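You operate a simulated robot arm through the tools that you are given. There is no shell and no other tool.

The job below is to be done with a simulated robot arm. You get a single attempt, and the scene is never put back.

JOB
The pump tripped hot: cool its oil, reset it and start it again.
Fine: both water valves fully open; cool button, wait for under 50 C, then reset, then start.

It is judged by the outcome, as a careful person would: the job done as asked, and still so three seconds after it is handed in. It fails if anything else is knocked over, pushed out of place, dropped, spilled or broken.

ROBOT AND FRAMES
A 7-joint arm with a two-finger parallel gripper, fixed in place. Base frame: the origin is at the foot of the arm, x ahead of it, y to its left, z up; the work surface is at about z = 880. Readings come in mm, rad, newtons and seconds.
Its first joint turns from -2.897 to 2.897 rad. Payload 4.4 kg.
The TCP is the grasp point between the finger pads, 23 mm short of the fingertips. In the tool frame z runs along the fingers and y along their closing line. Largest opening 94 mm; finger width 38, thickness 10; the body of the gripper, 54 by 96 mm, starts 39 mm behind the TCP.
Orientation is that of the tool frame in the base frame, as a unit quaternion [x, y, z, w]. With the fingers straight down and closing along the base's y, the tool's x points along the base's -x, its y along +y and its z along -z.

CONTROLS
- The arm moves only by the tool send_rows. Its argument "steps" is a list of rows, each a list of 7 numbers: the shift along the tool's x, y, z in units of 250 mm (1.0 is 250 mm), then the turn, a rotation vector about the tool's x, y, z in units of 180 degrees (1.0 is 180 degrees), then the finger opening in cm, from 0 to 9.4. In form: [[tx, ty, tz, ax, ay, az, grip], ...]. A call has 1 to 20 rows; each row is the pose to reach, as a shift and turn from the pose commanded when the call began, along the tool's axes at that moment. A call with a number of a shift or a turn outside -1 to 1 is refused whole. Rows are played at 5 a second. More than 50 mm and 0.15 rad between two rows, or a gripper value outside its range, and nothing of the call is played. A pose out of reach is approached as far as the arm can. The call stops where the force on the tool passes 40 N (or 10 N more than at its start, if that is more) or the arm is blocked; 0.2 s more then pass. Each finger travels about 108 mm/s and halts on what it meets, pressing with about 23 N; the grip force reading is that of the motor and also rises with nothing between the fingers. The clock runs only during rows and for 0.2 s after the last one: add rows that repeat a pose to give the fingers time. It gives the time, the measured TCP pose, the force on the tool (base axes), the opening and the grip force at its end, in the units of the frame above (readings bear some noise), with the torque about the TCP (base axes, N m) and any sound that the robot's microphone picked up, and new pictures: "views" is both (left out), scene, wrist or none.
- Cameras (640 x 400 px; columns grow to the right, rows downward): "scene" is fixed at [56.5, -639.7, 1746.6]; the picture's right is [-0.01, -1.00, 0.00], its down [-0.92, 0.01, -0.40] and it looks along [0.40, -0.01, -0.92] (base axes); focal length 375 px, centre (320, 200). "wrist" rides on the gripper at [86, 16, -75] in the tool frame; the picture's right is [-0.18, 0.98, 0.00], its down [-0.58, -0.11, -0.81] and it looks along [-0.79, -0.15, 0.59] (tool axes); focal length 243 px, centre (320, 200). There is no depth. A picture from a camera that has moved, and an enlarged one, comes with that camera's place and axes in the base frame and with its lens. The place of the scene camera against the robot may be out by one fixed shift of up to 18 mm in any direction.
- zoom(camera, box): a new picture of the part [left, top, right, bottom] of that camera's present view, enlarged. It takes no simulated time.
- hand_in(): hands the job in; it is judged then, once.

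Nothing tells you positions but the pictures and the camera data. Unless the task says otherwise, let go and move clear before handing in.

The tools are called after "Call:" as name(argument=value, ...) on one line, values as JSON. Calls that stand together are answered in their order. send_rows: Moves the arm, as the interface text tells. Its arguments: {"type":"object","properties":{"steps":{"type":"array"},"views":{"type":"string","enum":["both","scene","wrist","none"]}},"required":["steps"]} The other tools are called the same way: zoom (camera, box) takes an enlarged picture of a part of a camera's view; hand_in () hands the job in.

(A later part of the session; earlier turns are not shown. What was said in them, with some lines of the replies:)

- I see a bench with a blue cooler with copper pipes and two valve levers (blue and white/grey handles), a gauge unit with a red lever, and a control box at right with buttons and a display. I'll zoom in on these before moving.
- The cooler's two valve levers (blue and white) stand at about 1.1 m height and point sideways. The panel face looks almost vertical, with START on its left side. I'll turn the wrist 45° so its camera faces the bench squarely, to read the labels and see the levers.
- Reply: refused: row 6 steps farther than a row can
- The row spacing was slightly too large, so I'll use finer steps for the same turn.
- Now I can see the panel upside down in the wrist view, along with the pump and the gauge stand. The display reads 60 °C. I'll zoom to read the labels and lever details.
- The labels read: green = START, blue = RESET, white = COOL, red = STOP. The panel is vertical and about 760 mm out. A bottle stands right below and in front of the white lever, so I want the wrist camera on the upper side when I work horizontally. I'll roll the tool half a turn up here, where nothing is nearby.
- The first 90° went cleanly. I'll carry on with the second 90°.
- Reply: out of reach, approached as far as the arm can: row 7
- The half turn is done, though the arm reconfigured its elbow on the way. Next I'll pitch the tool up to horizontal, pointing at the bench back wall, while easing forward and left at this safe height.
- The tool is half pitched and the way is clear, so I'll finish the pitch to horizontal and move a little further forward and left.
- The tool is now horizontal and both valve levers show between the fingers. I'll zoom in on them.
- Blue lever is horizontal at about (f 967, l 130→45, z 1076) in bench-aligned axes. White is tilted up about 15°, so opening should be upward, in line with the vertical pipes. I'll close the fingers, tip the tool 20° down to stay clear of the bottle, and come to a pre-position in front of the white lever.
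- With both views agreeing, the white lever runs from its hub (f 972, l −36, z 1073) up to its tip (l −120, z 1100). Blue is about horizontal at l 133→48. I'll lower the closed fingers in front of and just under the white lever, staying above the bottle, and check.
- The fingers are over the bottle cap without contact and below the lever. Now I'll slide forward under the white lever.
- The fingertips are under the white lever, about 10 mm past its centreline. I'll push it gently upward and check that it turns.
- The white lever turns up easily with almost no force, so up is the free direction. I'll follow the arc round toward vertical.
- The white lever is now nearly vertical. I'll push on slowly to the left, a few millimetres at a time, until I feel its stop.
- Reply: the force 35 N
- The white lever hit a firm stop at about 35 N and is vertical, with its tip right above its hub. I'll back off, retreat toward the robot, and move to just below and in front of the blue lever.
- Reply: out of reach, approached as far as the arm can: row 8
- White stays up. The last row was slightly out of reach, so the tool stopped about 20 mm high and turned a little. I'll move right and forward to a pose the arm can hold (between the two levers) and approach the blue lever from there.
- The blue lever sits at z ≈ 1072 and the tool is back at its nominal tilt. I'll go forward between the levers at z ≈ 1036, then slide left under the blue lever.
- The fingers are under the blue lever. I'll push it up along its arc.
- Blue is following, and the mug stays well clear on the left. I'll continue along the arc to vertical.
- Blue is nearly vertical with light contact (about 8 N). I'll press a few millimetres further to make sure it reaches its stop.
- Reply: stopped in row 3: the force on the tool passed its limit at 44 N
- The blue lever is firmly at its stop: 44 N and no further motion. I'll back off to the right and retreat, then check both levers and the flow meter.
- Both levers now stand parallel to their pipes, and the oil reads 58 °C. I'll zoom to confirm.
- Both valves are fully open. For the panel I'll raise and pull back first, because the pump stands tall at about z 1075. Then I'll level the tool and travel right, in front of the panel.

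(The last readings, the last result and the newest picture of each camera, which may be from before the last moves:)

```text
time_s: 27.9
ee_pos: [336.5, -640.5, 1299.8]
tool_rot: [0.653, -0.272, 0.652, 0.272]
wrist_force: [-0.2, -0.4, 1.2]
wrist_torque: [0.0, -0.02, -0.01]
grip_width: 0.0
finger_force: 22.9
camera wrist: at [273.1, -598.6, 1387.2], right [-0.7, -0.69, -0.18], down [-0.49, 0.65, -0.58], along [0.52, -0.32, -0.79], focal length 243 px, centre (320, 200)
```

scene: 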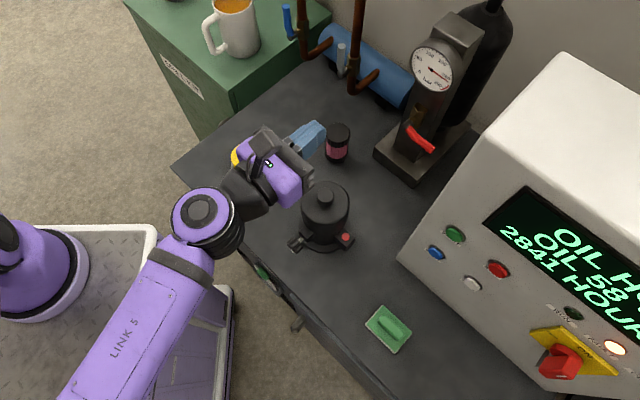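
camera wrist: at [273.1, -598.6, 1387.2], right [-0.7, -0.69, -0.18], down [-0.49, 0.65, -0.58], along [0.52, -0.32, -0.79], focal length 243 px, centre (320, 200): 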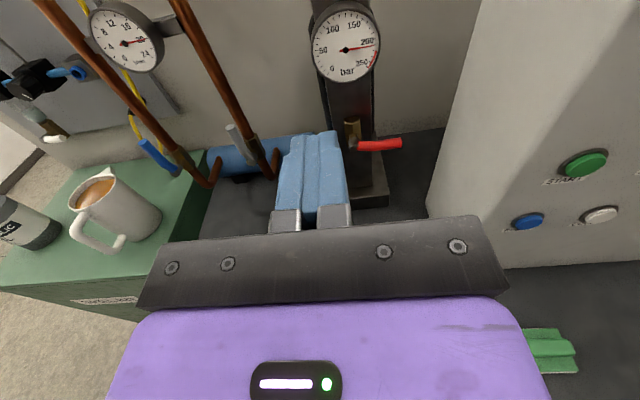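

The flow meter now shows flow (about 18–20 L/min), which confirms both valves. The buttons come out at COOL (f ≈ 770, l −509, z 1094), RESET (l −431, z 1094) and START (l −433, z 1192). I'll keep moving right at this height.

Call:
send_rows(steps=[[0, 0.16, 0, 0, 0, 0, 0], [0, 0.32, 0, 0, 0, 0, 0], [0, 0.48, 0, 0, 0, 0, 0], [0, 0.64, 0, 0, 0, 0, 0], [0, 0.8, 0, 0, 0, 0, 0], [0, 0.96, 0, 0, 0, 0, 0]])

Call:
zoom(camera="wrist", box=[0, 0, 640, 400])

```text
time_s: 29.3
ee_pos: [165.0, -808.7, 1300.4]
tool_rot: [0.652, -0.272, 0.652, 0.273]
wrist_force: [0.9, 0.0, 0.5]
wrist_torque: [0.06, 0.03, -0.04]
grip_width: 0.0
finger_force: 23.2
camera wrist: at [101.3, -767.9, 1387.8], right [-0.7, -0.69, -0.18], down [-0.49, 0.65, -0.58], along [0.52, -0.32, -0.79], focal length 243 px, centre (320, 200)
```

scene: 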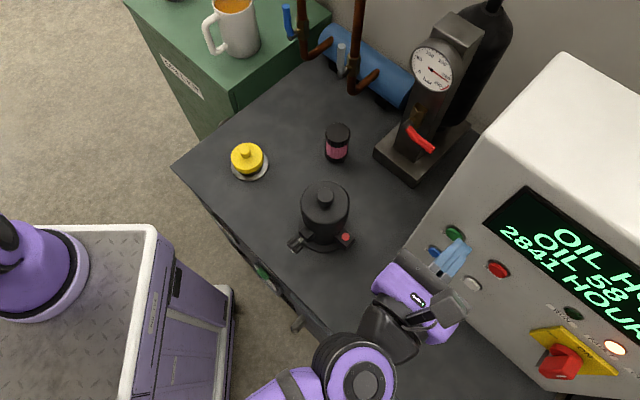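
wrist: 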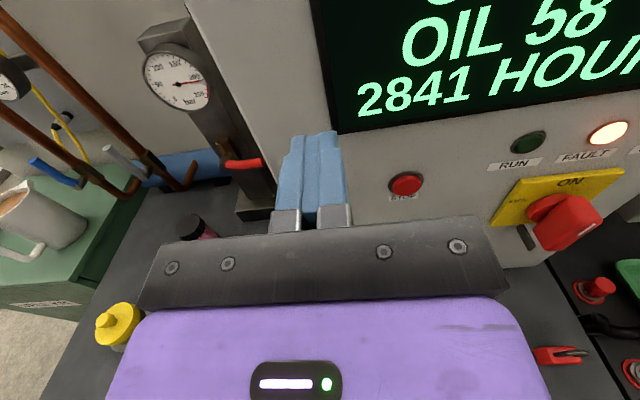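

```text
1.00 times, centred on (320, 200) of wrist (not enlarged: the box is as wide or as high as the picture)
camera zoom: at [101.3, -767.9, 1387.8], right [-0.7, -0.69, -0.18], down [-0.49, 0.65, -0.58], along [0.52, -0.32, -0.79], focal length 243 px, centre (320, 200)
```

zoom: 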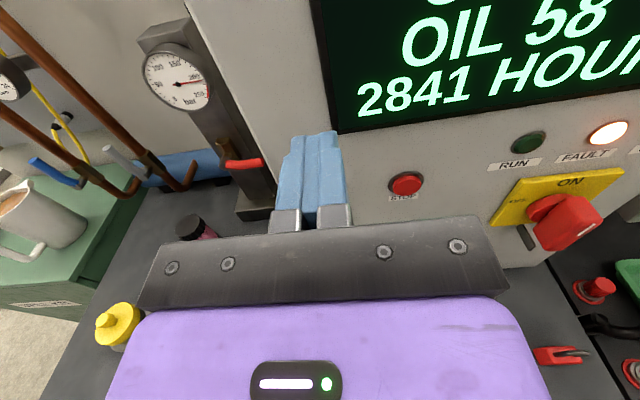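

I'm in front of the panel with the tool level. I'll go down in stages toward the COOL button, watching the arm.

Call:
send_rows(steps=[[-0.1, 0.054, 0, 0, 0, 0, 0], [-0.2, 0.108, 0, 0, 0, 0, 0], [-0.3, 0.162, 0, 0, 0, 0, 0], [-0.4, 0.216, 0, 0, 0, 0, 0]])

```text
time_s: 30.3
ee_pos: [127.1, -846.3, 1200.0]
tool_rot: [0.652, -0.273, 0.652, 0.274]
wrist_force: [0.3, -0.5, 0.5]
wrist_torque: [0.03, -0.01, -0.02]
grip_width: 0.0
finger_force: 23.4
camera wrist: at [63.7, -804.7, 1287.9], right [-0.7, -0.69, -0.18], down [-0.49, 0.65, -0.58], along [0.52, -0.32, -0.79], focal length 243 px, centre (320, 200)
```

scene: 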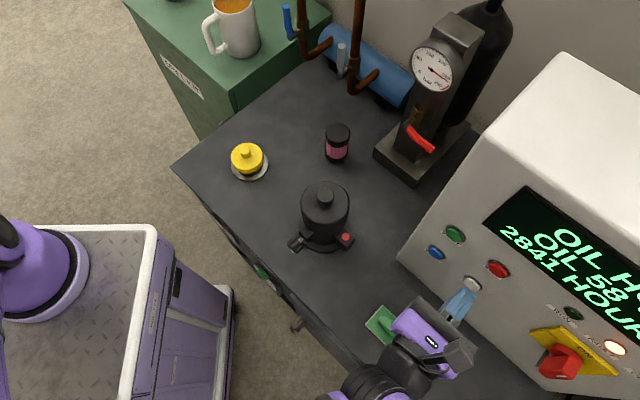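
wrist: 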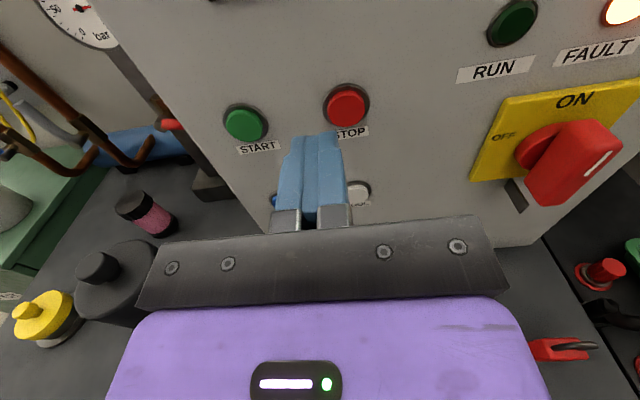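

STOP and COOL appear slightly right of the tool axis. Combining views, COOL is near l −523, z 1080. I'll descend to that height, still 50 mm or more off the panel.

Call:
send_rows(steps=[[-0.12, 0.02, 0, 0, 0, 0, 0], [-0.24, 0.04, 0, 0, 0, 0, 0], [-0.36, 0.058, 0, 0, 0, 0, 0], [-0.476, 0.058, 0, 0, 0, 0, 0]])

```text
time_s: 31.3
ee_pos: [117.0, -857.6, 1081.5]
tool_rot: [0.652, -0.273, 0.652, 0.274]
wrist_force: [-0.4, 0.3, 0.4]
wrist_torque: [0.0, 0.02, 0.0]
grip_width: 0.1
finger_force: 22.9
camera wrist: at [52.5, -815.2, 1168.7], right [-0.7, -0.69, -0.18], down [-0.49, 0.65, -0.58], along [0.52, -0.32, -0.79], focal length 243 px, centre (320, 200)
```

scene: 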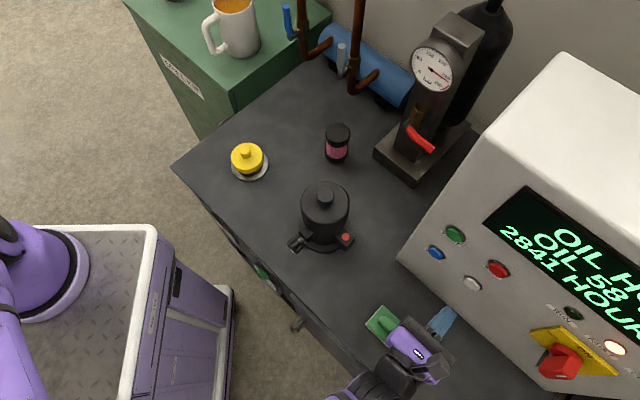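
wrist: 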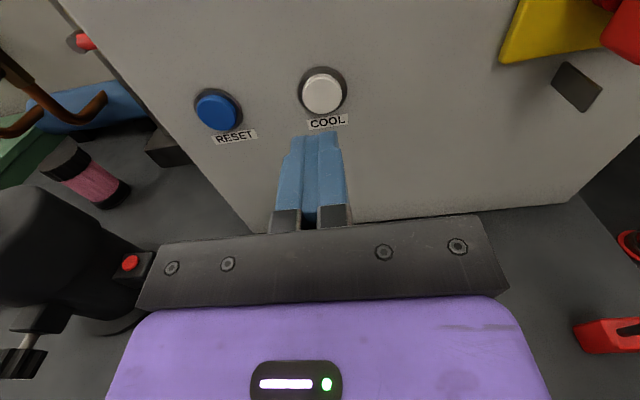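

COOL is right ahead of the fingertips (l −524, z 1080). I'll advance straight toward it, then creep.

Call:
send_rows(steps=[[-0.004, 0, 0.09, 0, 0, 0, 0], [-0.006, 0, 0.17, 0, 0, 0, 0], [-0.006, 0, 0.19, 0, 0, 0, 0], [-0.006, 0, 0.2, 0, 0, 0, 0], [-0.006, 0, 0.21, 0, 0, 0, 0]])

```text
time_s: 32.5
ee_pos: [153.0, -895.7, 1079.2]
tool_rot: [0.652, -0.273, 0.652, 0.274]
wrist_force: [0.0, -0.2, 0.2]
wrist_torque: [-0.03, -0.01, 0.02]
grip_width: 0.0
finger_force: 23.5
camera wrist: at [88.2, -853.3, 1166.1], right [-0.7, -0.69, -0.18], down [-0.49, 0.65, -0.58], along [0.52, -0.32, -0.79], focal length 243 px, centre (320, 200)
```

scene: 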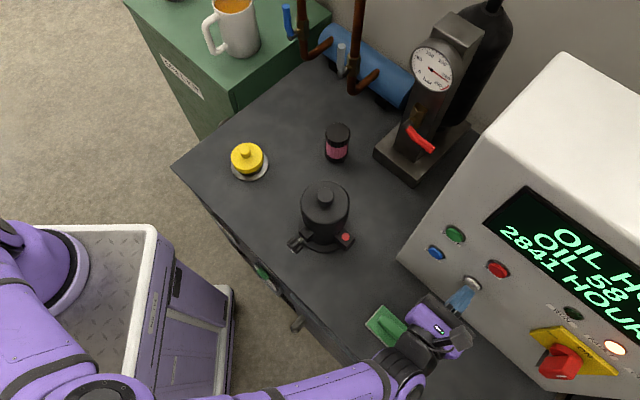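
wrist: 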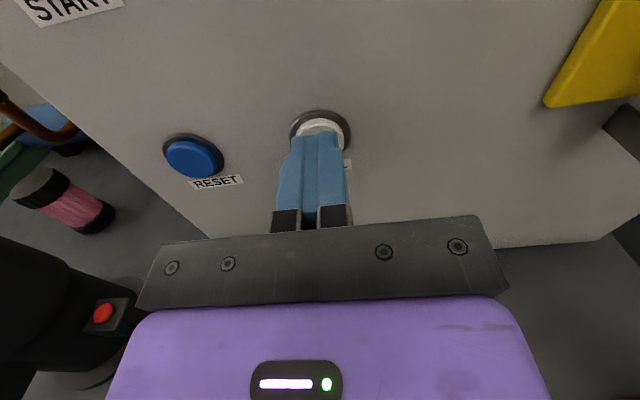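

The fingertips are almost touching COOL. I'll creep in with 2 mm steps.

Call:
send_rows(steps=[[0, 0, 0.008, 0, 0, 0, 0], [0, 0, 0.016, 0, 0, 0, 0], [0, 0, 0.024, 0, 0, 0, 0]])

```text
time_s: 33.3
ee_pos: [156.6, -898.7, 1079.0]
tool_rot: [0.652, -0.273, 0.652, 0.273]
wrist_force: [-0.7, -0.7, -0.5]
wrist_torque: [0.03, -0.02, -0.01]
grip_width: 0.1
finger_force: 23.0
camera wrist: at [92.6, -856.7, 1166.6], right [-0.7, -0.69, -0.18], down [-0.49, 0.65, -0.58], along [0.52, -0.32, -0.79], focal length 243 px, centre (320, 200)
```

scene: 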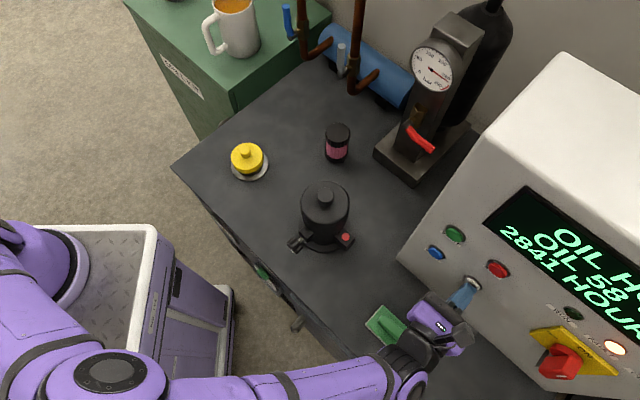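
wrist: 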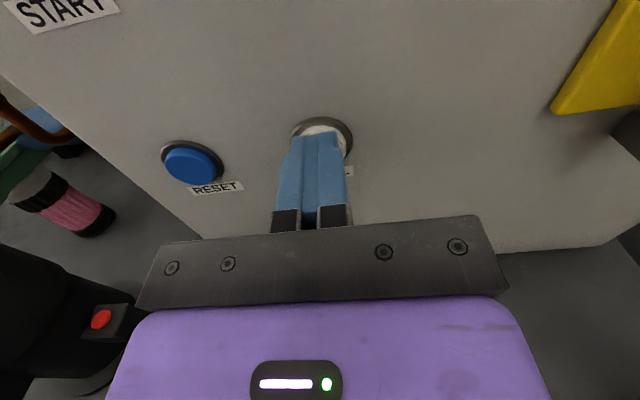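

There's no force yet, so I'll keep creeping in.

Call:
send_rows(steps=[[0, 0, 0.008, 0, 0, 0, 0], [0, 0, 0.016, 0, 0, 0, 0], [0, 0, 0.024, 0, 0, 0, 0]])

Call:
zoom(camera="scene", box=[400, 180, 640, 400])

```text
time_s: 34.1
ee_pos: [160.9, -902.9, 1078.6]
tool_rot: [0.652, -0.274, 0.652, 0.274]
wrist_force: [-3.5, 5.0, -1.2]
wrist_torque: [0.01, 0.02, 0.0]
grip_width: 0.3
finger_force: 23.1
heard: click
camera wrist: at [97.1, -861.4, 1166.7], right [-0.7, -0.69, -0.18], down [-0.49, 0.65, -0.58], along [0.52, -0.32, -0.79], focal length 243 px, centre (320, 200)
```

scene: 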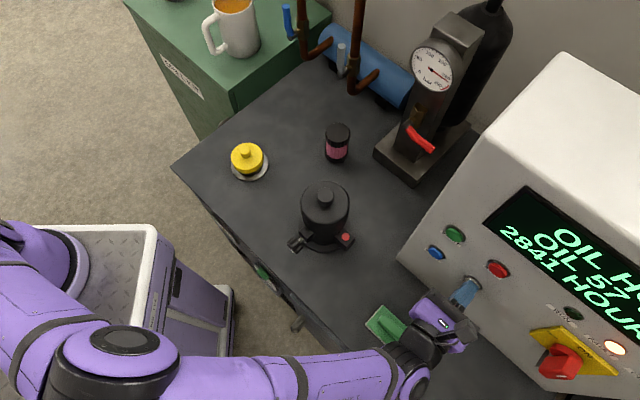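
wrist: 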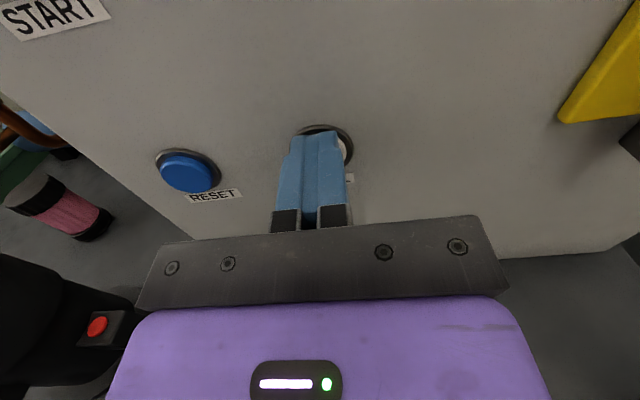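

```text
1.82 times, centred on (520, 290) of scene
camera zoom: at [56.5, -639.7, 1746.6], right [-0.01, -1.0, 0.0], down [-0.92, 0.01, -0.4], along [0.4, -0.01, -0.92], focal length 682 px, centre (-44, 36)
```

zoom: 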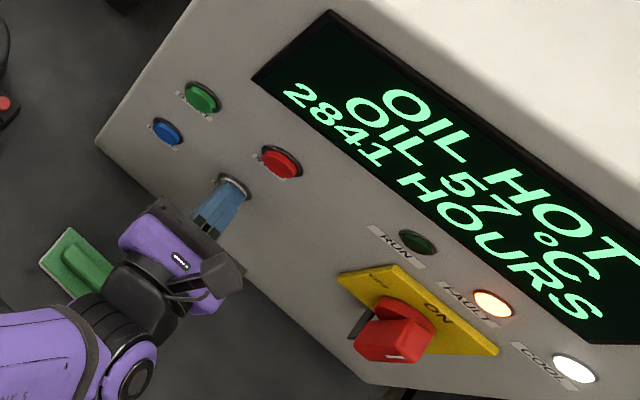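

A click was heard and the COOL lamp is lit. I'll back off from the button and check that the lamp stays lit and the oil cools.

Call:
send_rows(steps=[[0, 0, -0.06, 0, 0, 0, 0], [0, 0, -0.14, 0, 0, 0, 0], [0, 0, -0.2, 0, 0, 0, 0]])

Call:
zoom(camera="scene", box=[400, 180, 640, 400])

```text
time_s: 34.9
ee_pos: [128.4, -867.4, 1079.6]
tool_rot: [0.653, -0.273, 0.651, 0.274]
wrist_force: [0.2, -0.1, -0.5]
wrist_torque: [-0.02, -0.02, 0.01]
grip_width: 0.1
finger_force: 23.5
camera wrist: at [63.9, -825.4, 1166.7], right [-0.7, -0.69, -0.18], down [-0.49, 0.65, -0.58], along [0.52, -0.32, -0.79], focal length 243 px, centre (320, 200)
```

scene: 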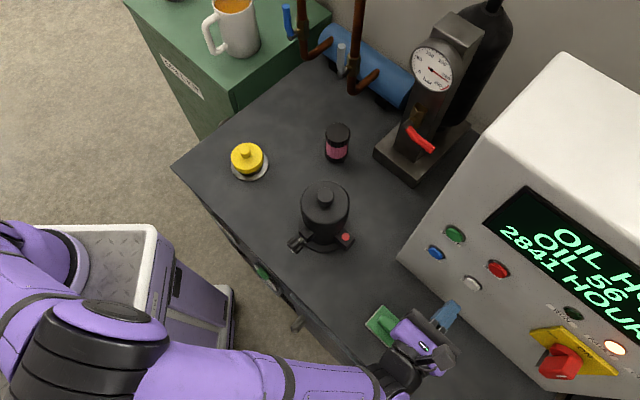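
wrist: 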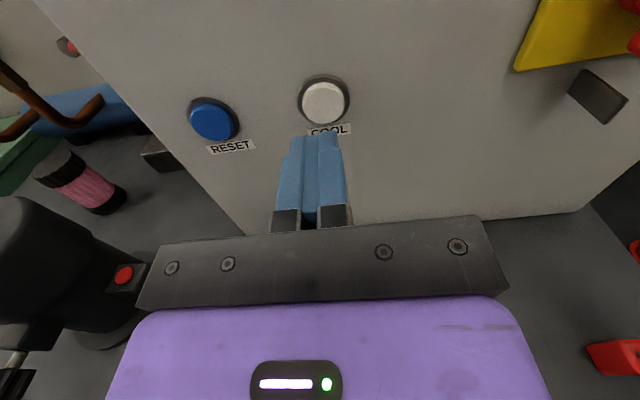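

```text
1.82 times, centred on (520, 290) of scene
camera zoom: at [56.5, -639.7, 1746.6], right [-0.01, -1.0, 0.0], down [-0.92, 0.01, -0.4], along [0.4, -0.01, -0.92], focal length 682 px, centre (-44, 36)
```

zoom: 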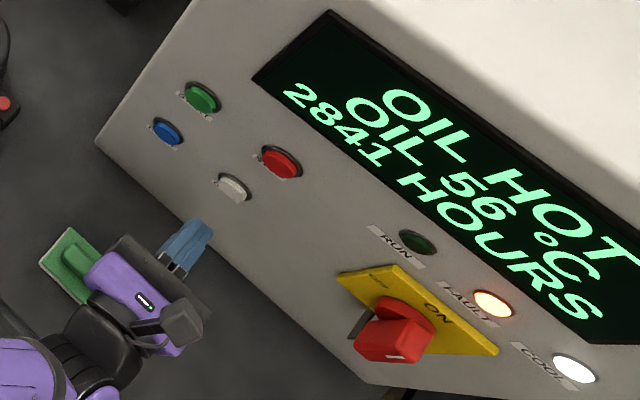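

COOL is latched and the oil is dropping (56 °C). I'll shift left in front of RESET (l −448, z 1081) and wait there.

Call:
send_rows(steps=[[0, -0.1, 0, 0, 0, 0, 0], [0.002, -0.2, 0, 0, 0, 0, 0], [0.004, -0.298, 0, 0, 0, 0, 0], [0.004, -0.298, 0, 0, 0, 0, 0], [0.004, -0.298, 0, 0, 0, 0, 0], [0.004, -0.298, 0, 0, 0, 0, 0], [0.004, -0.298, 0, 0, 0, 0, 0], [0.004, -0.298, 0, 0, 0, 0, 0]])

Call:
zoom(camera="scene", box=[400, 180, 640, 400])

```text
time_s: 36.7
ee_pos: [180.9, -815.0, 1081.9]
tool_rot: [0.652, -0.273, 0.652, 0.274]
wrist_force: [-0.5, -0.1, -0.3]
wrist_torque: [0.06, 0.02, 0.01]
grip_width: 0.0
finger_force: 22.6
camera wrist: at [116.3, -773.2, 1168.3], right [-0.7, -0.69, -0.18], down [-0.49, 0.65, -0.58], along [0.52, -0.32, -0.79], focal length 243 px, centre (320, 200)
```

scene: 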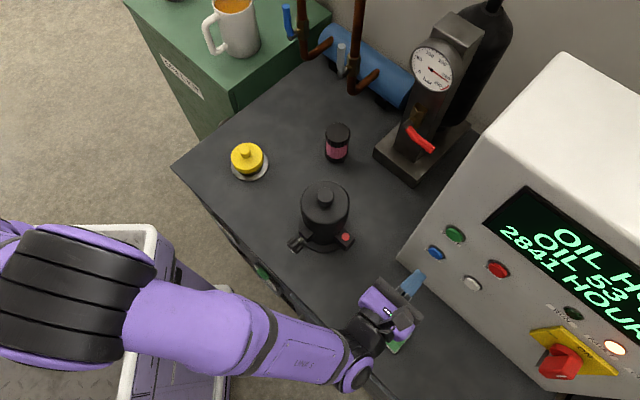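
wrist: 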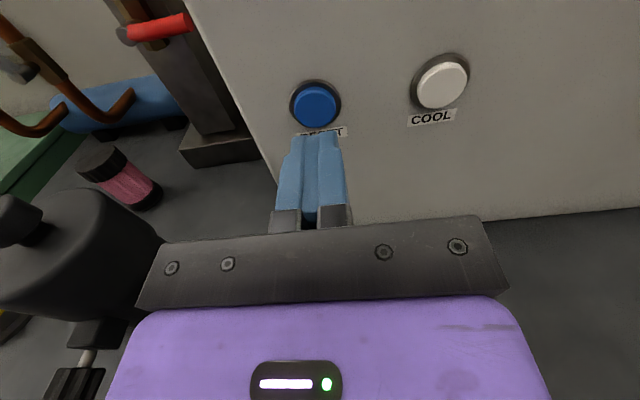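

```text
1.82 times, centred on (520, 290) of scene
camera zoom: at [56.5, -639.7, 1746.6], right [-0.01, -1.0, 0.0], down [-0.92, 0.01, -0.4], along [0.4, -0.01, -0.92], focal length 682 px, centre (-44, 36)
```

zoom: 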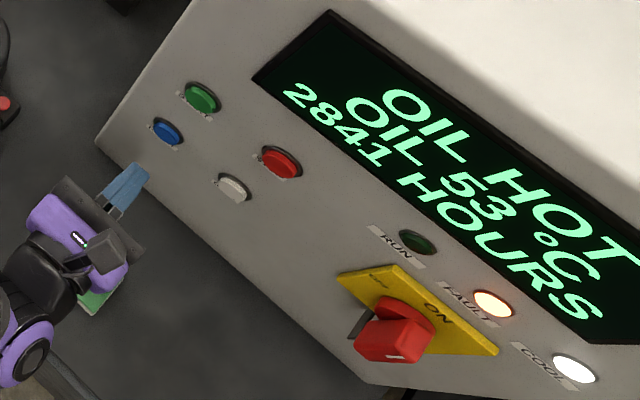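

I'm aligned with RESET and the oil is at 53 °C. I'll hold here until it reads well under 50.

Call:
send_rows(steps=[[0, 0, 0, 0, 0, 0, 0], [0, 0, 0, 0, 0, 0, 0], [0, 0, 0, 0, 0, 0, 0], [0, 0, 0, 0, 0, 0, 0], [0, 0, 0, 0, 0, 0, 0], [0, 0, 0, 0, 0, 0, 0], [0, 0, 0, 0, 0, 0, 0], [0, 0, 0, 0, 0, 0, 0], [0, 0, 0, 0, 0, 0, 0], [0, 0, 0, 0, 0, 0, 0], [0, 0, 0, 0, 0, 0, 0], [0, 0, 0, 0, 0, 0, 0], [0, 0, 0, 0, 0, 0, 0], [0, 0, 0, 0, 0, 0, 0], [0, 0, 0, 0, 0, 0, 0], [0, 0, 0, 0, 0, 0, 0], [0, 0, 0, 0, 0, 0, 0], [0, 0, 0, 0, 0, 0, 0], [0, 0, 0, 0, 0, 0, 0], [0, 0, 0, 0, 0, 0, 0]], views="none")

Call:
zoom(camera="scene", box=[400, 180, 640, 400])

```text
time_s: 40.9
ee_pos: [181.0, -815.7, 1080.9]
tool_rot: [0.652, -0.273, 0.652, 0.274]
wrist_force: [-0.9, -0.2, -0.1]
wrist_torque: [-0.03, -0.01, 0.0]
grip_width: 0.0
finger_force: 23.4
```

```text
1.82 times, centred on (520, 290) of scene
camera zoom: at [56.5, -639.7, 1746.6], right [-0.01, -1.0, 0.0], down [-0.92, 0.01, -0.4], along [0.4, -0.01, -0.92], focal length 682 px, centre (-44, 36)
```

zoom: 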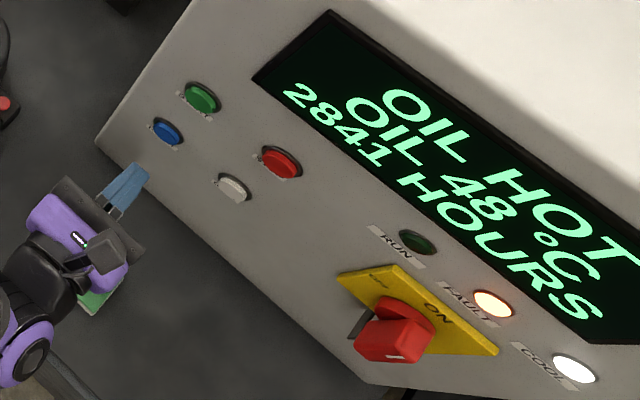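

The oil reads 48 °C, under 50. Now I'll press RESET: a fast approach, then a creep.

Call:
send_rows(steps=[[0, 0, 0.08, 0, 0, 0, 0], [0, 0, 0.14, 0, 0, 0, 0], [0, 0, 0.16, 0, 0, 0, 0], [0, 0, 0.168, 0, 0, 0, 0], [0, 0, 0.176, 0, 0, 0, 0], [0, 0, 0.184, 0, 0, 0, 0]], views="wrist")

Call:
zoom(camera="scene", box=[400, 180, 640, 400])

```text
time_s: 42.3
ee_pos: [211.9, -848.0, 1081.0]
tool_rot: [0.652, -0.273, 0.652, 0.274]
wrist_force: [-0.7, 0.0, 0.4]
wrist_torque: [0.02, 0.0, 0.01]
grip_width: 0.0
finger_force: 22.5
camera wrist: at [148.1, -806.2, 1167.8], right [-0.7, -0.69, -0.18], down [-0.49, 0.65, -0.58], along [0.52, -0.32, -0.79], focal length 243 px, centre (320, 200)
```

wrist: 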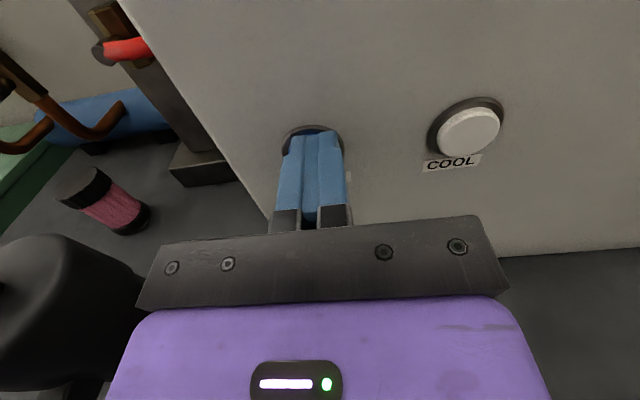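

```text
1.82 times, centred on (520, 290) of scene
camera zoom: at [56.5, -639.7, 1746.6], right [-0.01, -1.0, 0.0], down [-0.92, 0.01, -0.4], along [0.4, -0.01, -0.92], focal length 682 px, centre (-44, 36)
```

zoom: 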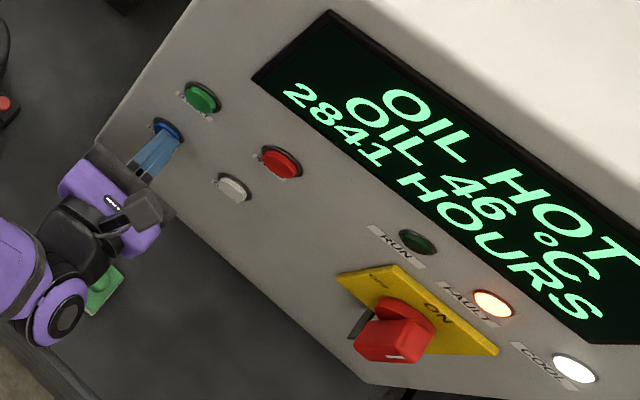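

The fingertips are at the RESET button with no click yet, so I'll creep a few millimetres more.

Call:
send_rows(steps=[[0, 0, 0.006, 0, 0, 0, 0], [0, 0, 0.012, 0, 0, 0, 0], [0, 0, 0.018, 0, 0, 0, 0]], views="wrist")

Call:
zoom(camera="scene", box=[400, 180, 640, 400])

```text
time_s: 43.1
ee_pos: [215.0, -849.8, 1079.4]
tool_rot: [0.652, -0.273, 0.652, 0.274]
wrist_force: [-3.7, 10.9, 1.0]
wrist_torque: [0.06, 0.01, 0.1]
grip_width: 0.0
finger_force: 23.5
heard: click
camera wrist: at [150.6, -808.8, 1167.4], right [-0.7, -0.69, -0.18], down [-0.49, 0.65, -0.58], along [0.52, -0.32, -0.79], focal length 243 px, centre (320, 200)
```

wrist: 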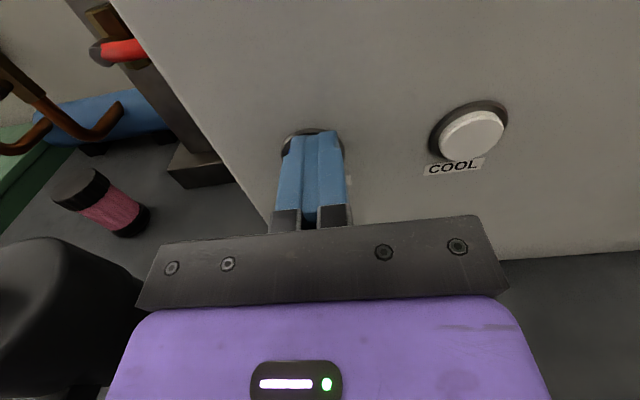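

```text
1.82 times, centred on (520, 290) of scene
camera zoom: at [56.5, -639.7, 1746.6], right [-0.01, -1.0, 0.0], down [-0.92, 0.01, -0.4], along [0.4, -0.01, -0.92], focal length 682 px, centre (-44, 36)
```

zoom: 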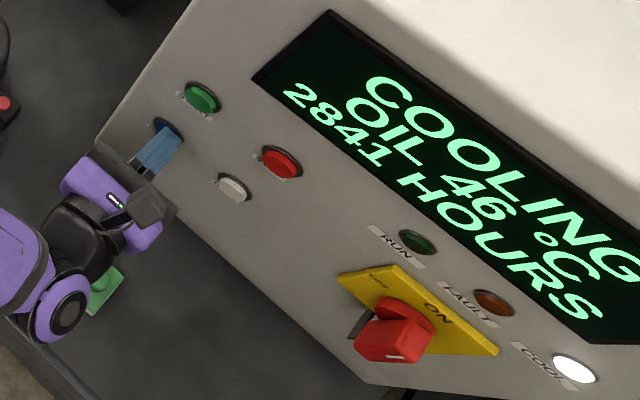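

RESET clicked, the fault lamp went out, and the display says COOLING. I'll back off and rise to START.

Call:
send_rows(steps=[[0, 0, -0.1, 0, 0, 0, 0], [0, 0, -0.19, 0, 0, 0, 0], [0.14, 0, -0.19, 0, 0, 0, 0], [0.28, 0, -0.19, 0, 0, 0, 0], [0.416, 0, -0.19, 0, 0, 0, 0]])

Call:
zoom(camera="scene", box=[400, 180, 640, 400])

```text
time_s: 44.3
ee_pos: [184.6, -819.0, 1184.9]
tool_rot: [0.652, -0.274, 0.652, 0.274]
wrist_force: [0.6, -0.1, -0.1]
wrist_torque: [0.0, 0.01, 0.03]
grip_width: 0.0
finger_force: 22.8
camera wrist: at [119.9, -776.5, 1272.1], right [-0.7, -0.69, -0.18], down [-0.49, 0.65, -0.58], along [0.52, -0.32, -0.79], focal length 243 px, centre (320, 200)
```

scene: 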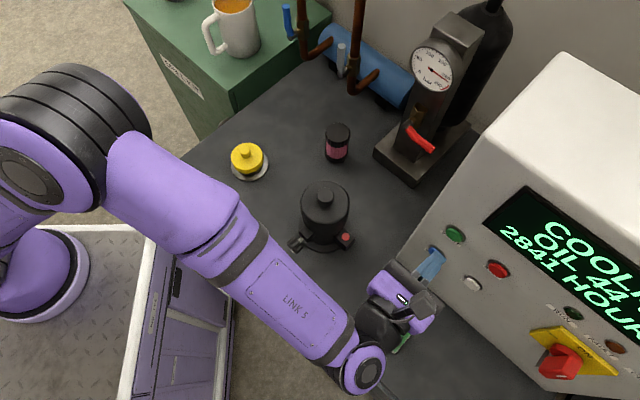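
wrist: 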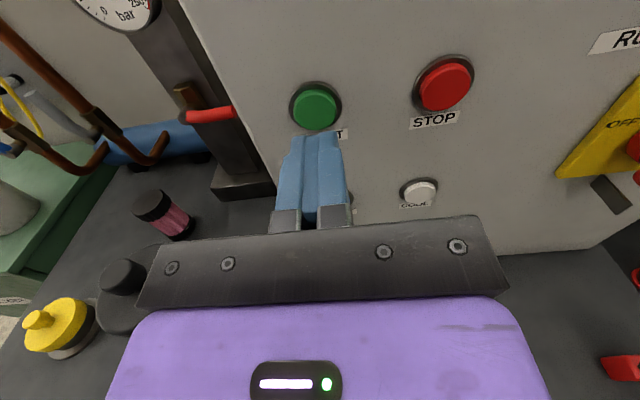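

```text
1.82 times, centred on (520, 290) of scene
camera zoom: at [56.5, -639.7, 1746.6], right [-0.01, -1.0, 0.0], down [-0.92, 0.01, -0.4], along [0.4, -0.01, -0.92], focal length 682 px, centre (-44, 36)
```

zoom: 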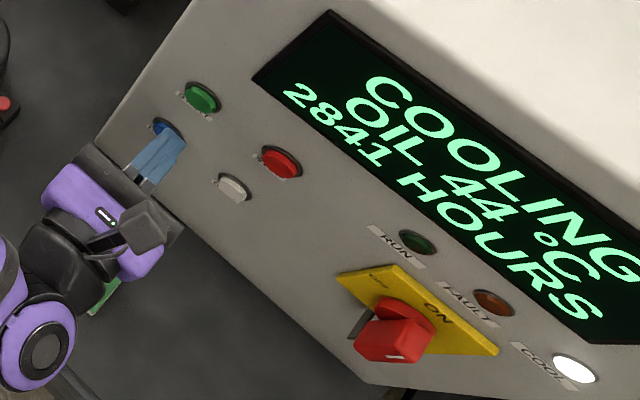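

START is aligned (l −446, z 1186) and the oil is at 44 °C. I'll press START the same way.

Call:
send_rows(steps=[[0.004, -0.004, 0.08, 0, 0, 0, 0], [0.004, -0.006, 0.14, 0, 0, 0, 0], [0.004, -0.006, 0.154, 0, 0, 0, 0], [0.004, -0.006, 0.16, 0, 0, 0, 0], [0.004, -0.006, 0.166, 0, 0, 0, 0], [0.004, -0.006, 0.172, 0, 0, 0, 0]], views="wrist")

Call:
zoom(camera="scene", box=[400, 180, 640, 400])

```text
time_s: 45.7
ee_pos: [214.6, -847.5, 1185.4]
tool_rot: [0.653, -0.272, 0.652, 0.273]
wrist_force: [-0.3, 1.3, -0.3]
wrist_torque: [0.03, 0.06, 0.04]
grip_width: 0.2
finger_force: 22.9
heard: click
camera wrist: at [150.1, -805.2, 1272.8], right [-0.7, -0.69, -0.18], down [-0.49, 0.65, -0.58], along [0.52, -0.32, -0.79], focal length 243 px, centre (320, 200)
```

wrist: 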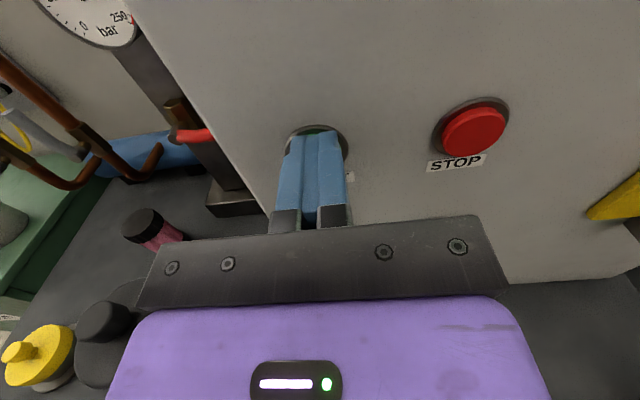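

```text
1.82 times, centred on (520, 290) of scene
camera zoom: at [56.5, -639.7, 1746.6], right [-0.01, -1.0, 0.0], down [-0.92, 0.01, -0.4], along [0.4, -0.01, -0.92], focal length 682 px, centre (-44, 36)
```

zoom: 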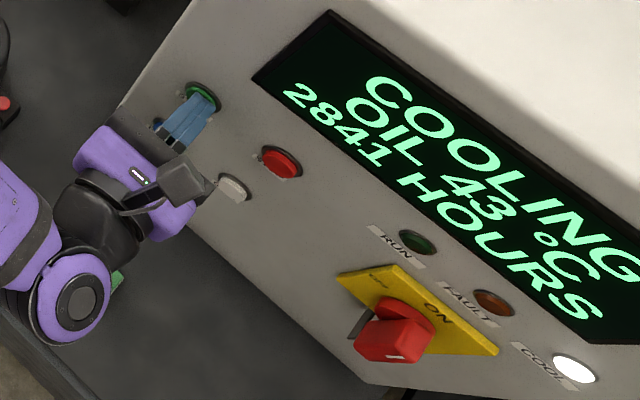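

A click was heard, but the RUN lamp isn't lit yet. I'll hold for a moment and look again.

Call:
send_rows(steps=[[0, 0, 0, 0, 0, 0, 0], [0, 0, 0, 0, 0, 0, 0]], views="none")

Call:
zoom(camera="scene", box=[400, 180, 640, 400])

```text
time_s: 46.3
ee_pos: [213.8, -846.8, 1185.5]
tool_rot: [0.653, -0.272, 0.652, 0.274]
wrist_force: [-1.6, 1.8, -0.9]
wrist_torque: [0.01, 0.01, 0.0]
grip_width: 0.1
finger_force: 23.3
```

```text
1.82 times, centred on (520, 290) of scene
camera zoom: at [56.5, -639.7, 1746.6], right [-0.01, -1.0, 0.0], down [-0.92, 0.01, -0.4], along [0.4, -0.01, -0.92], focal length 682 px, centre (-44, 36)
```

zoom: 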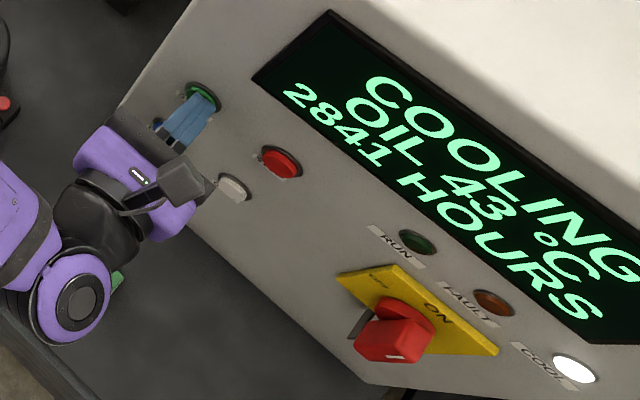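

RUN is still off and the press is light (about 2 N, 2 mm shallower than the other two). I'll press slightly deeper to make sure it registered.

Call:
send_rows(steps=[[0, 0, 0.006, 0, 0, 0, 0], [0, 0, 0.012, 0, 0, 0, 0], [0, 0, 0.012, 0, 0, 0, 0]], views="none")

Call:
zoom(camera="scene", box=[400, 180, 640, 400])

```text
time_s: 47.1
ee_pos: [216.4, -849.4, 1185.9]
tool_rot: [0.652, -0.273, 0.652, 0.274]
wrist_force: [-5.0, 5.7, 0.1]
wrist_torque: [0.04, 0.0, 0.03]
grip_width: 0.0
finger_force: 23.1
```

```text
1.82 times, centred on (520, 290) of scene
camera zoom: at [56.5, -639.7, 1746.6], right [-0.01, -1.0, 0.0], down [-0.92, 0.01, -0.4], along [0.4, -0.01, -0.92], focal length 682 px, centre (-44, 36)
```

zoom: 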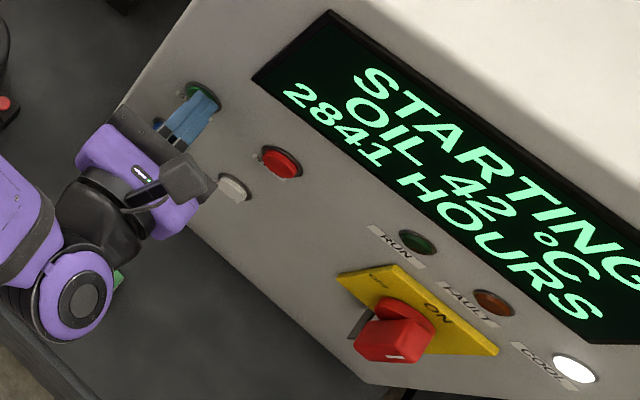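

The display now says STARTING. I'll keep the button held and see whether it goes to running.

Call:
send_rows(steps=[[0, 0, 0, 0, 0, 0, 0], [0, 0, 0, 0, 0, 0, 0], [0, 0, 0, 0, 0, 0, 0], [0, 0, 0, 0, 0, 0, 0], [0, 0, 0, 0, 0, 0, 0]], views="none")

Call:
zoom(camera="scene", box=[400, 180, 640, 400])

```text
time_s: 48.3
ee_pos: [215.9, -850.6, 1185.5]
tool_rot: [0.652, -0.273, 0.652, 0.274]
wrist_force: [-6.0, 5.7, -1.6]
wrist_torque: [0.03, 0.07, -0.01]
grip_width: 0.0
finger_force: 22.7
```

```text
1.82 times, centred on (520, 290) of scene
camera zoom: at [56.5, -639.7, 1746.6], right [-0.01, -1.0, 0.0], down [-0.92, 0.01, -0.4], along [0.4, -0.01, -0.92], focal length 682 px, centre (-44, 36)
```

zoom: 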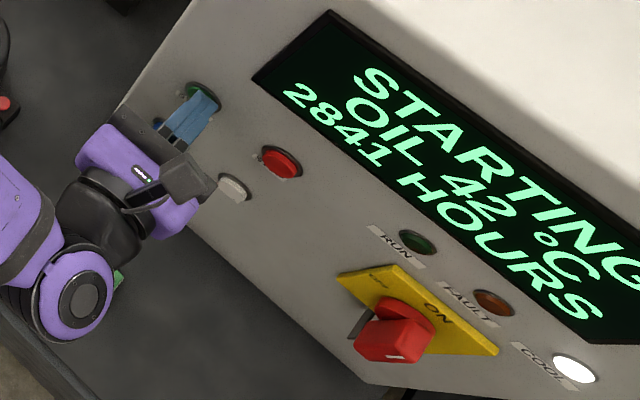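

It's still starting up, so I'll hold a little longer.

Call:
send_rows(steps=[[0, 0, 0, 0, 0, 0, 0], [0, 0, 0, 0, 0, 0, 0], [0, 0, 0, 0, 0, 0, 0], [0, 0, 0, 0, 0, 0, 0], [0, 0, 0, 0, 0, 0, 0], [0, 0, 0, 0, 0, 0, 0], [0, 0, 0, 0, 0, 0, 0], [0, 0, 0, 0, 0, 0, 0], [0, 0, 0, 0, 0, 0, 0], [0, 0, 0, 0, 0, 0, 0]], views="none")

Call:
zoom(camera="scene", box=[400, 180, 640, 400])

```text
time_s: 50.5
ee_pos: [215.7, -849.3, 1185.9]
tool_rot: [0.653, -0.272, 0.652, 0.274]
wrist_force: [-8.5, 4.5, -0.8]
wrist_torque: [0.02, 0.05, -0.02]
grip_width: 0.0
finger_force: 22.5
```

```text
1.82 times, centred on (520, 290) of scene
camera zoom: at [56.5, -639.7, 1746.6], right [-0.01, -1.0, 0.0], down [-0.92, 0.01, -0.4], along [0.4, -0.01, -0.92], focal length 682 px, centre (-44, 36)
```

zoom: 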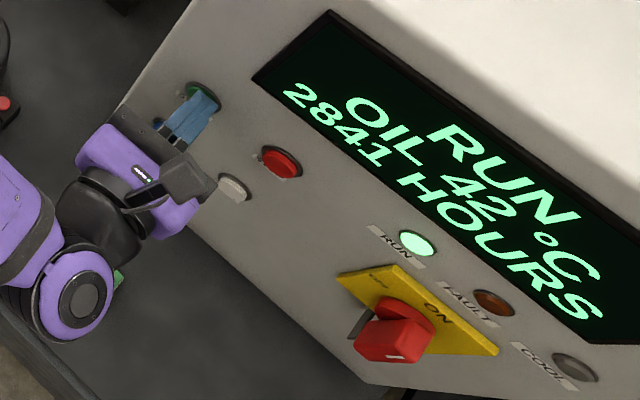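

The pump is running: the RUN lamp is on, FAULT is off, and the oil is at 42 °C. I'll release START, pull back and check that it keeps running.

Call:
send_rows(steps=[[0, 0, -0.06, 0, 0, 0, 0], [0, 0, -0.16, 0, 0, 0, 0], [0, 0, -0.3, 0, 0, 0, 0], [0.1, 0, -0.4, 0, 0, 0, 0], [0.25, 0, -0.45, 0, 0, 0, 0], [0.4, 0, -0.5, 0, 0, 0, 0], [0.4, 0, -0.5, 0, 0, 0, 0], [0.4, 0, -0.5, 0, 0, 0, 0], [0.4, 0, -0.5, 0, 0, 0, 0], [0.4, 0, -0.5, 0, 0, 0, 0]])

Call:
zoom(camera="scene", box=[400, 180, 640, 400])

Call:
zoom(camera="scene", box=[200, 0, 480, 175])

```text
time_s: 52.7
ee_pos: [129.5, -758.1, 1286.4]
tool_rot: [0.653, -0.272, 0.652, 0.274]
wrist_force: [-0.6, 0.1, -0.4]
wrist_torque: [0.0, -0.02, 0.0]
grip_width: 0.0
finger_force: 22.7
camera wrist: at [65.9, -716.6, 1373.0], right [-0.7, -0.69, -0.18], down [-0.49, 0.65, -0.58], along [0.52, -0.32, -0.79], focal length 243 px, centre (320, 200)
```

scene: 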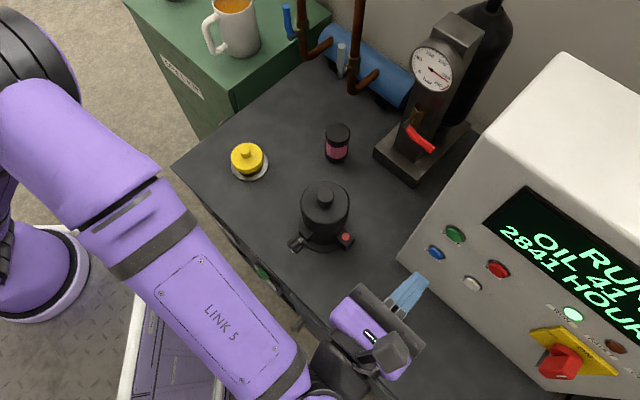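
wrist: 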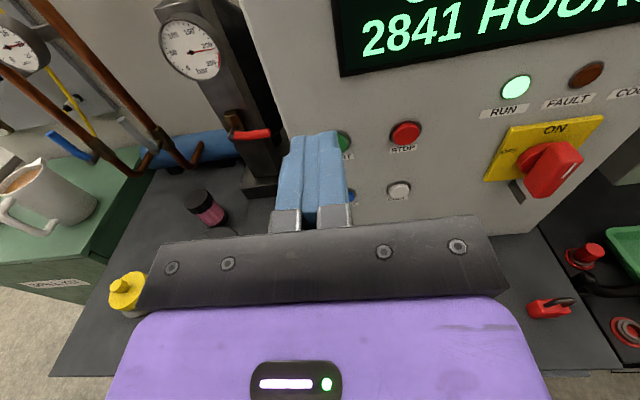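

```text
1.82 times, centred on (520, 290) of scene
camera zoom: at [56.5, -639.7, 1746.6], right [-0.01, -1.0, 0.0], down [-0.92, 0.01, -0.4], along [0.4, -0.01, -0.92], focal length 682 px, centre (-44, 36)
```

zoom: 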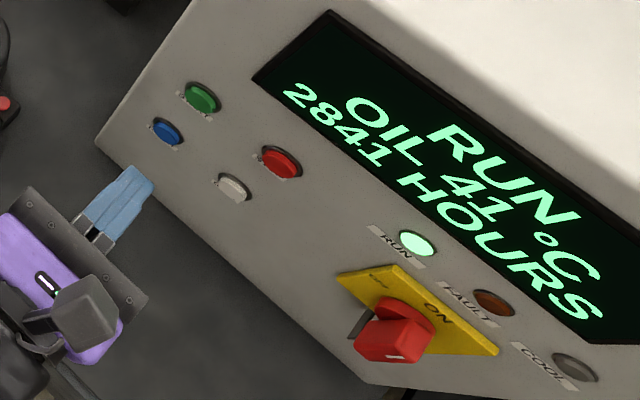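

```text
2.29 times, centred on (340, 88) of scene
camera zoom: at [56.5, -639.7, 1746.6], right [-0.01, -1.0, 0.0], down [-0.92, 0.01, -0.4], along [0.4, -0.01, -0.92], focal length 858 px, centre (274, 457)
```

zoom: 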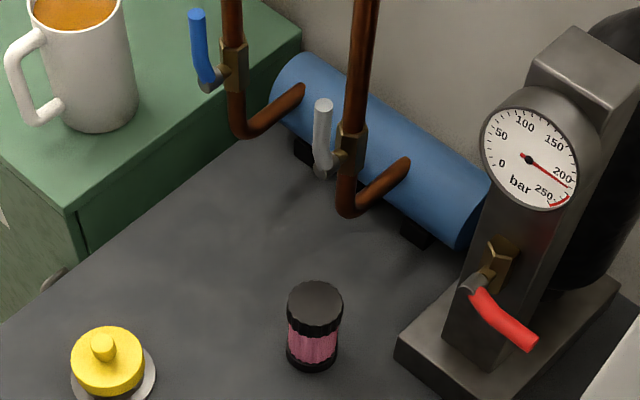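

RUN stays lit at 41 °C, both levers are upright, and the mug, bottle and other items are undisturbed. I'll wait briefly and take one last look at the flow meter and display before handing in.

Call:
send_rows(steps=[[0, 0, 0, 0, 0, 0, 0], [0, 0, 0, 0, 0, 0, 0], [0, 0, 0, 0, 0, 0, 0], [0, 0, 0, 0, 0, 0, 0], [0, 0, 0, 0, 0, 0, 0], [0, 0, 0, 0, 0, 0, 0], [0, 0, 0, 0, 0, 0, 0], [0, 0, 0, 0, 0, 0, 0], [0, 0, 0, 0, 0, 0, 0], [0, 0, 0, 0, 0, 0, 0]], views="none")

Call:
zoom(camera="wrist", box=[0, 0, 260, 162])

Call:
zoom(camera="scene", box=[400, 180, 640, 400])

```text
time_s: 54.9
ee_pos: [129.7, -758.8, 1285.4]
tool_rot: [0.653, -0.272, 0.652, 0.274]
wrist_force: [0.0, 1.1, -0.1]
wrist_torque: [-0.03, 0.03, 0.0]
grip_width: 0.0
finger_force: 23.3
```

```text
2.46 times, centred on (130, 81) of wrist
camera zoom: at [65.9, -716.6, 1372.9], right [-0.7, -0.69, -0.18], down [-0.49, 0.65, -0.58], along [0.52, -0.32, -0.79], focal length 597 px, centre (788, 493)
```

zoom: 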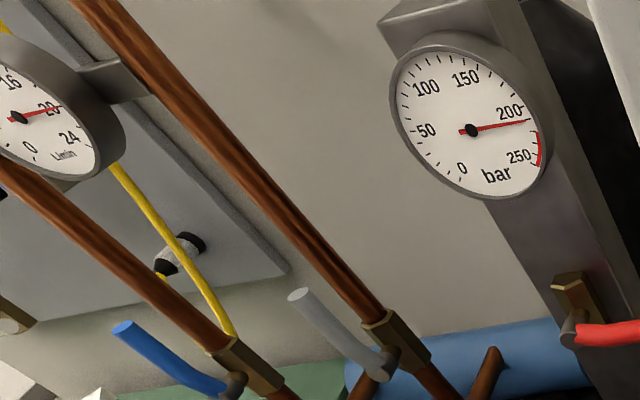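

```text
1.82 times, centred on (520, 290) of scene
camera zoom: at [56.5, -639.7, 1746.6], right [-0.01, -1.0, 0.0], down [-0.92, 0.01, -0.4], along [0.4, -0.01, -0.92], focal length 682 px, centre (-44, 36)
```

zoom: 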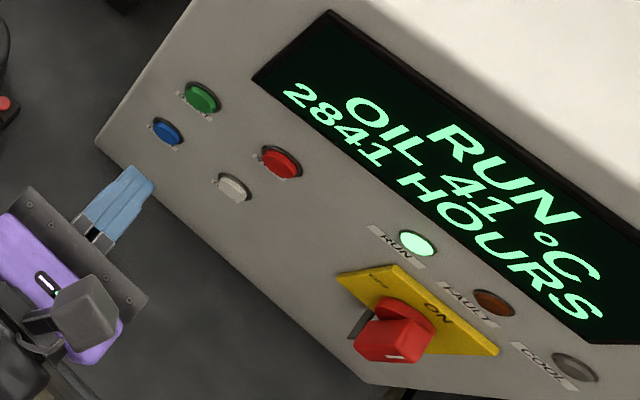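

Water flow is about 20 L/min, the pump is running steadily at 41 °C with no fault, both valves are fully open, and the arm is clear. I'm handing in now.

Call:
hand_in()

```text
The job is handed in.
```

The pump is running again: the display shows RUN at 41 °C, the fault lamp is off, and the job is handed in.

- **Valves:** I turned both water valve levers upright until they hit their stops. The flow meter then read about 20 L/min.
- **Cooling:** I pressed COOL at about 57 °C and waited until the display read 48 °C.
- **Reset and start:** RESET cleared the fault. START clicked on the first press but nothing happened, so I pressed it about 2 mm deeper. The pump went to STARTING and then RUN within about 4 seconds.
- **After starting:** The COOL lamp went out by itself, and the pump kept running after I let go of START.

The mug, bottle and other items on the bench looked undisturbed, and the arm is clear of the panel.
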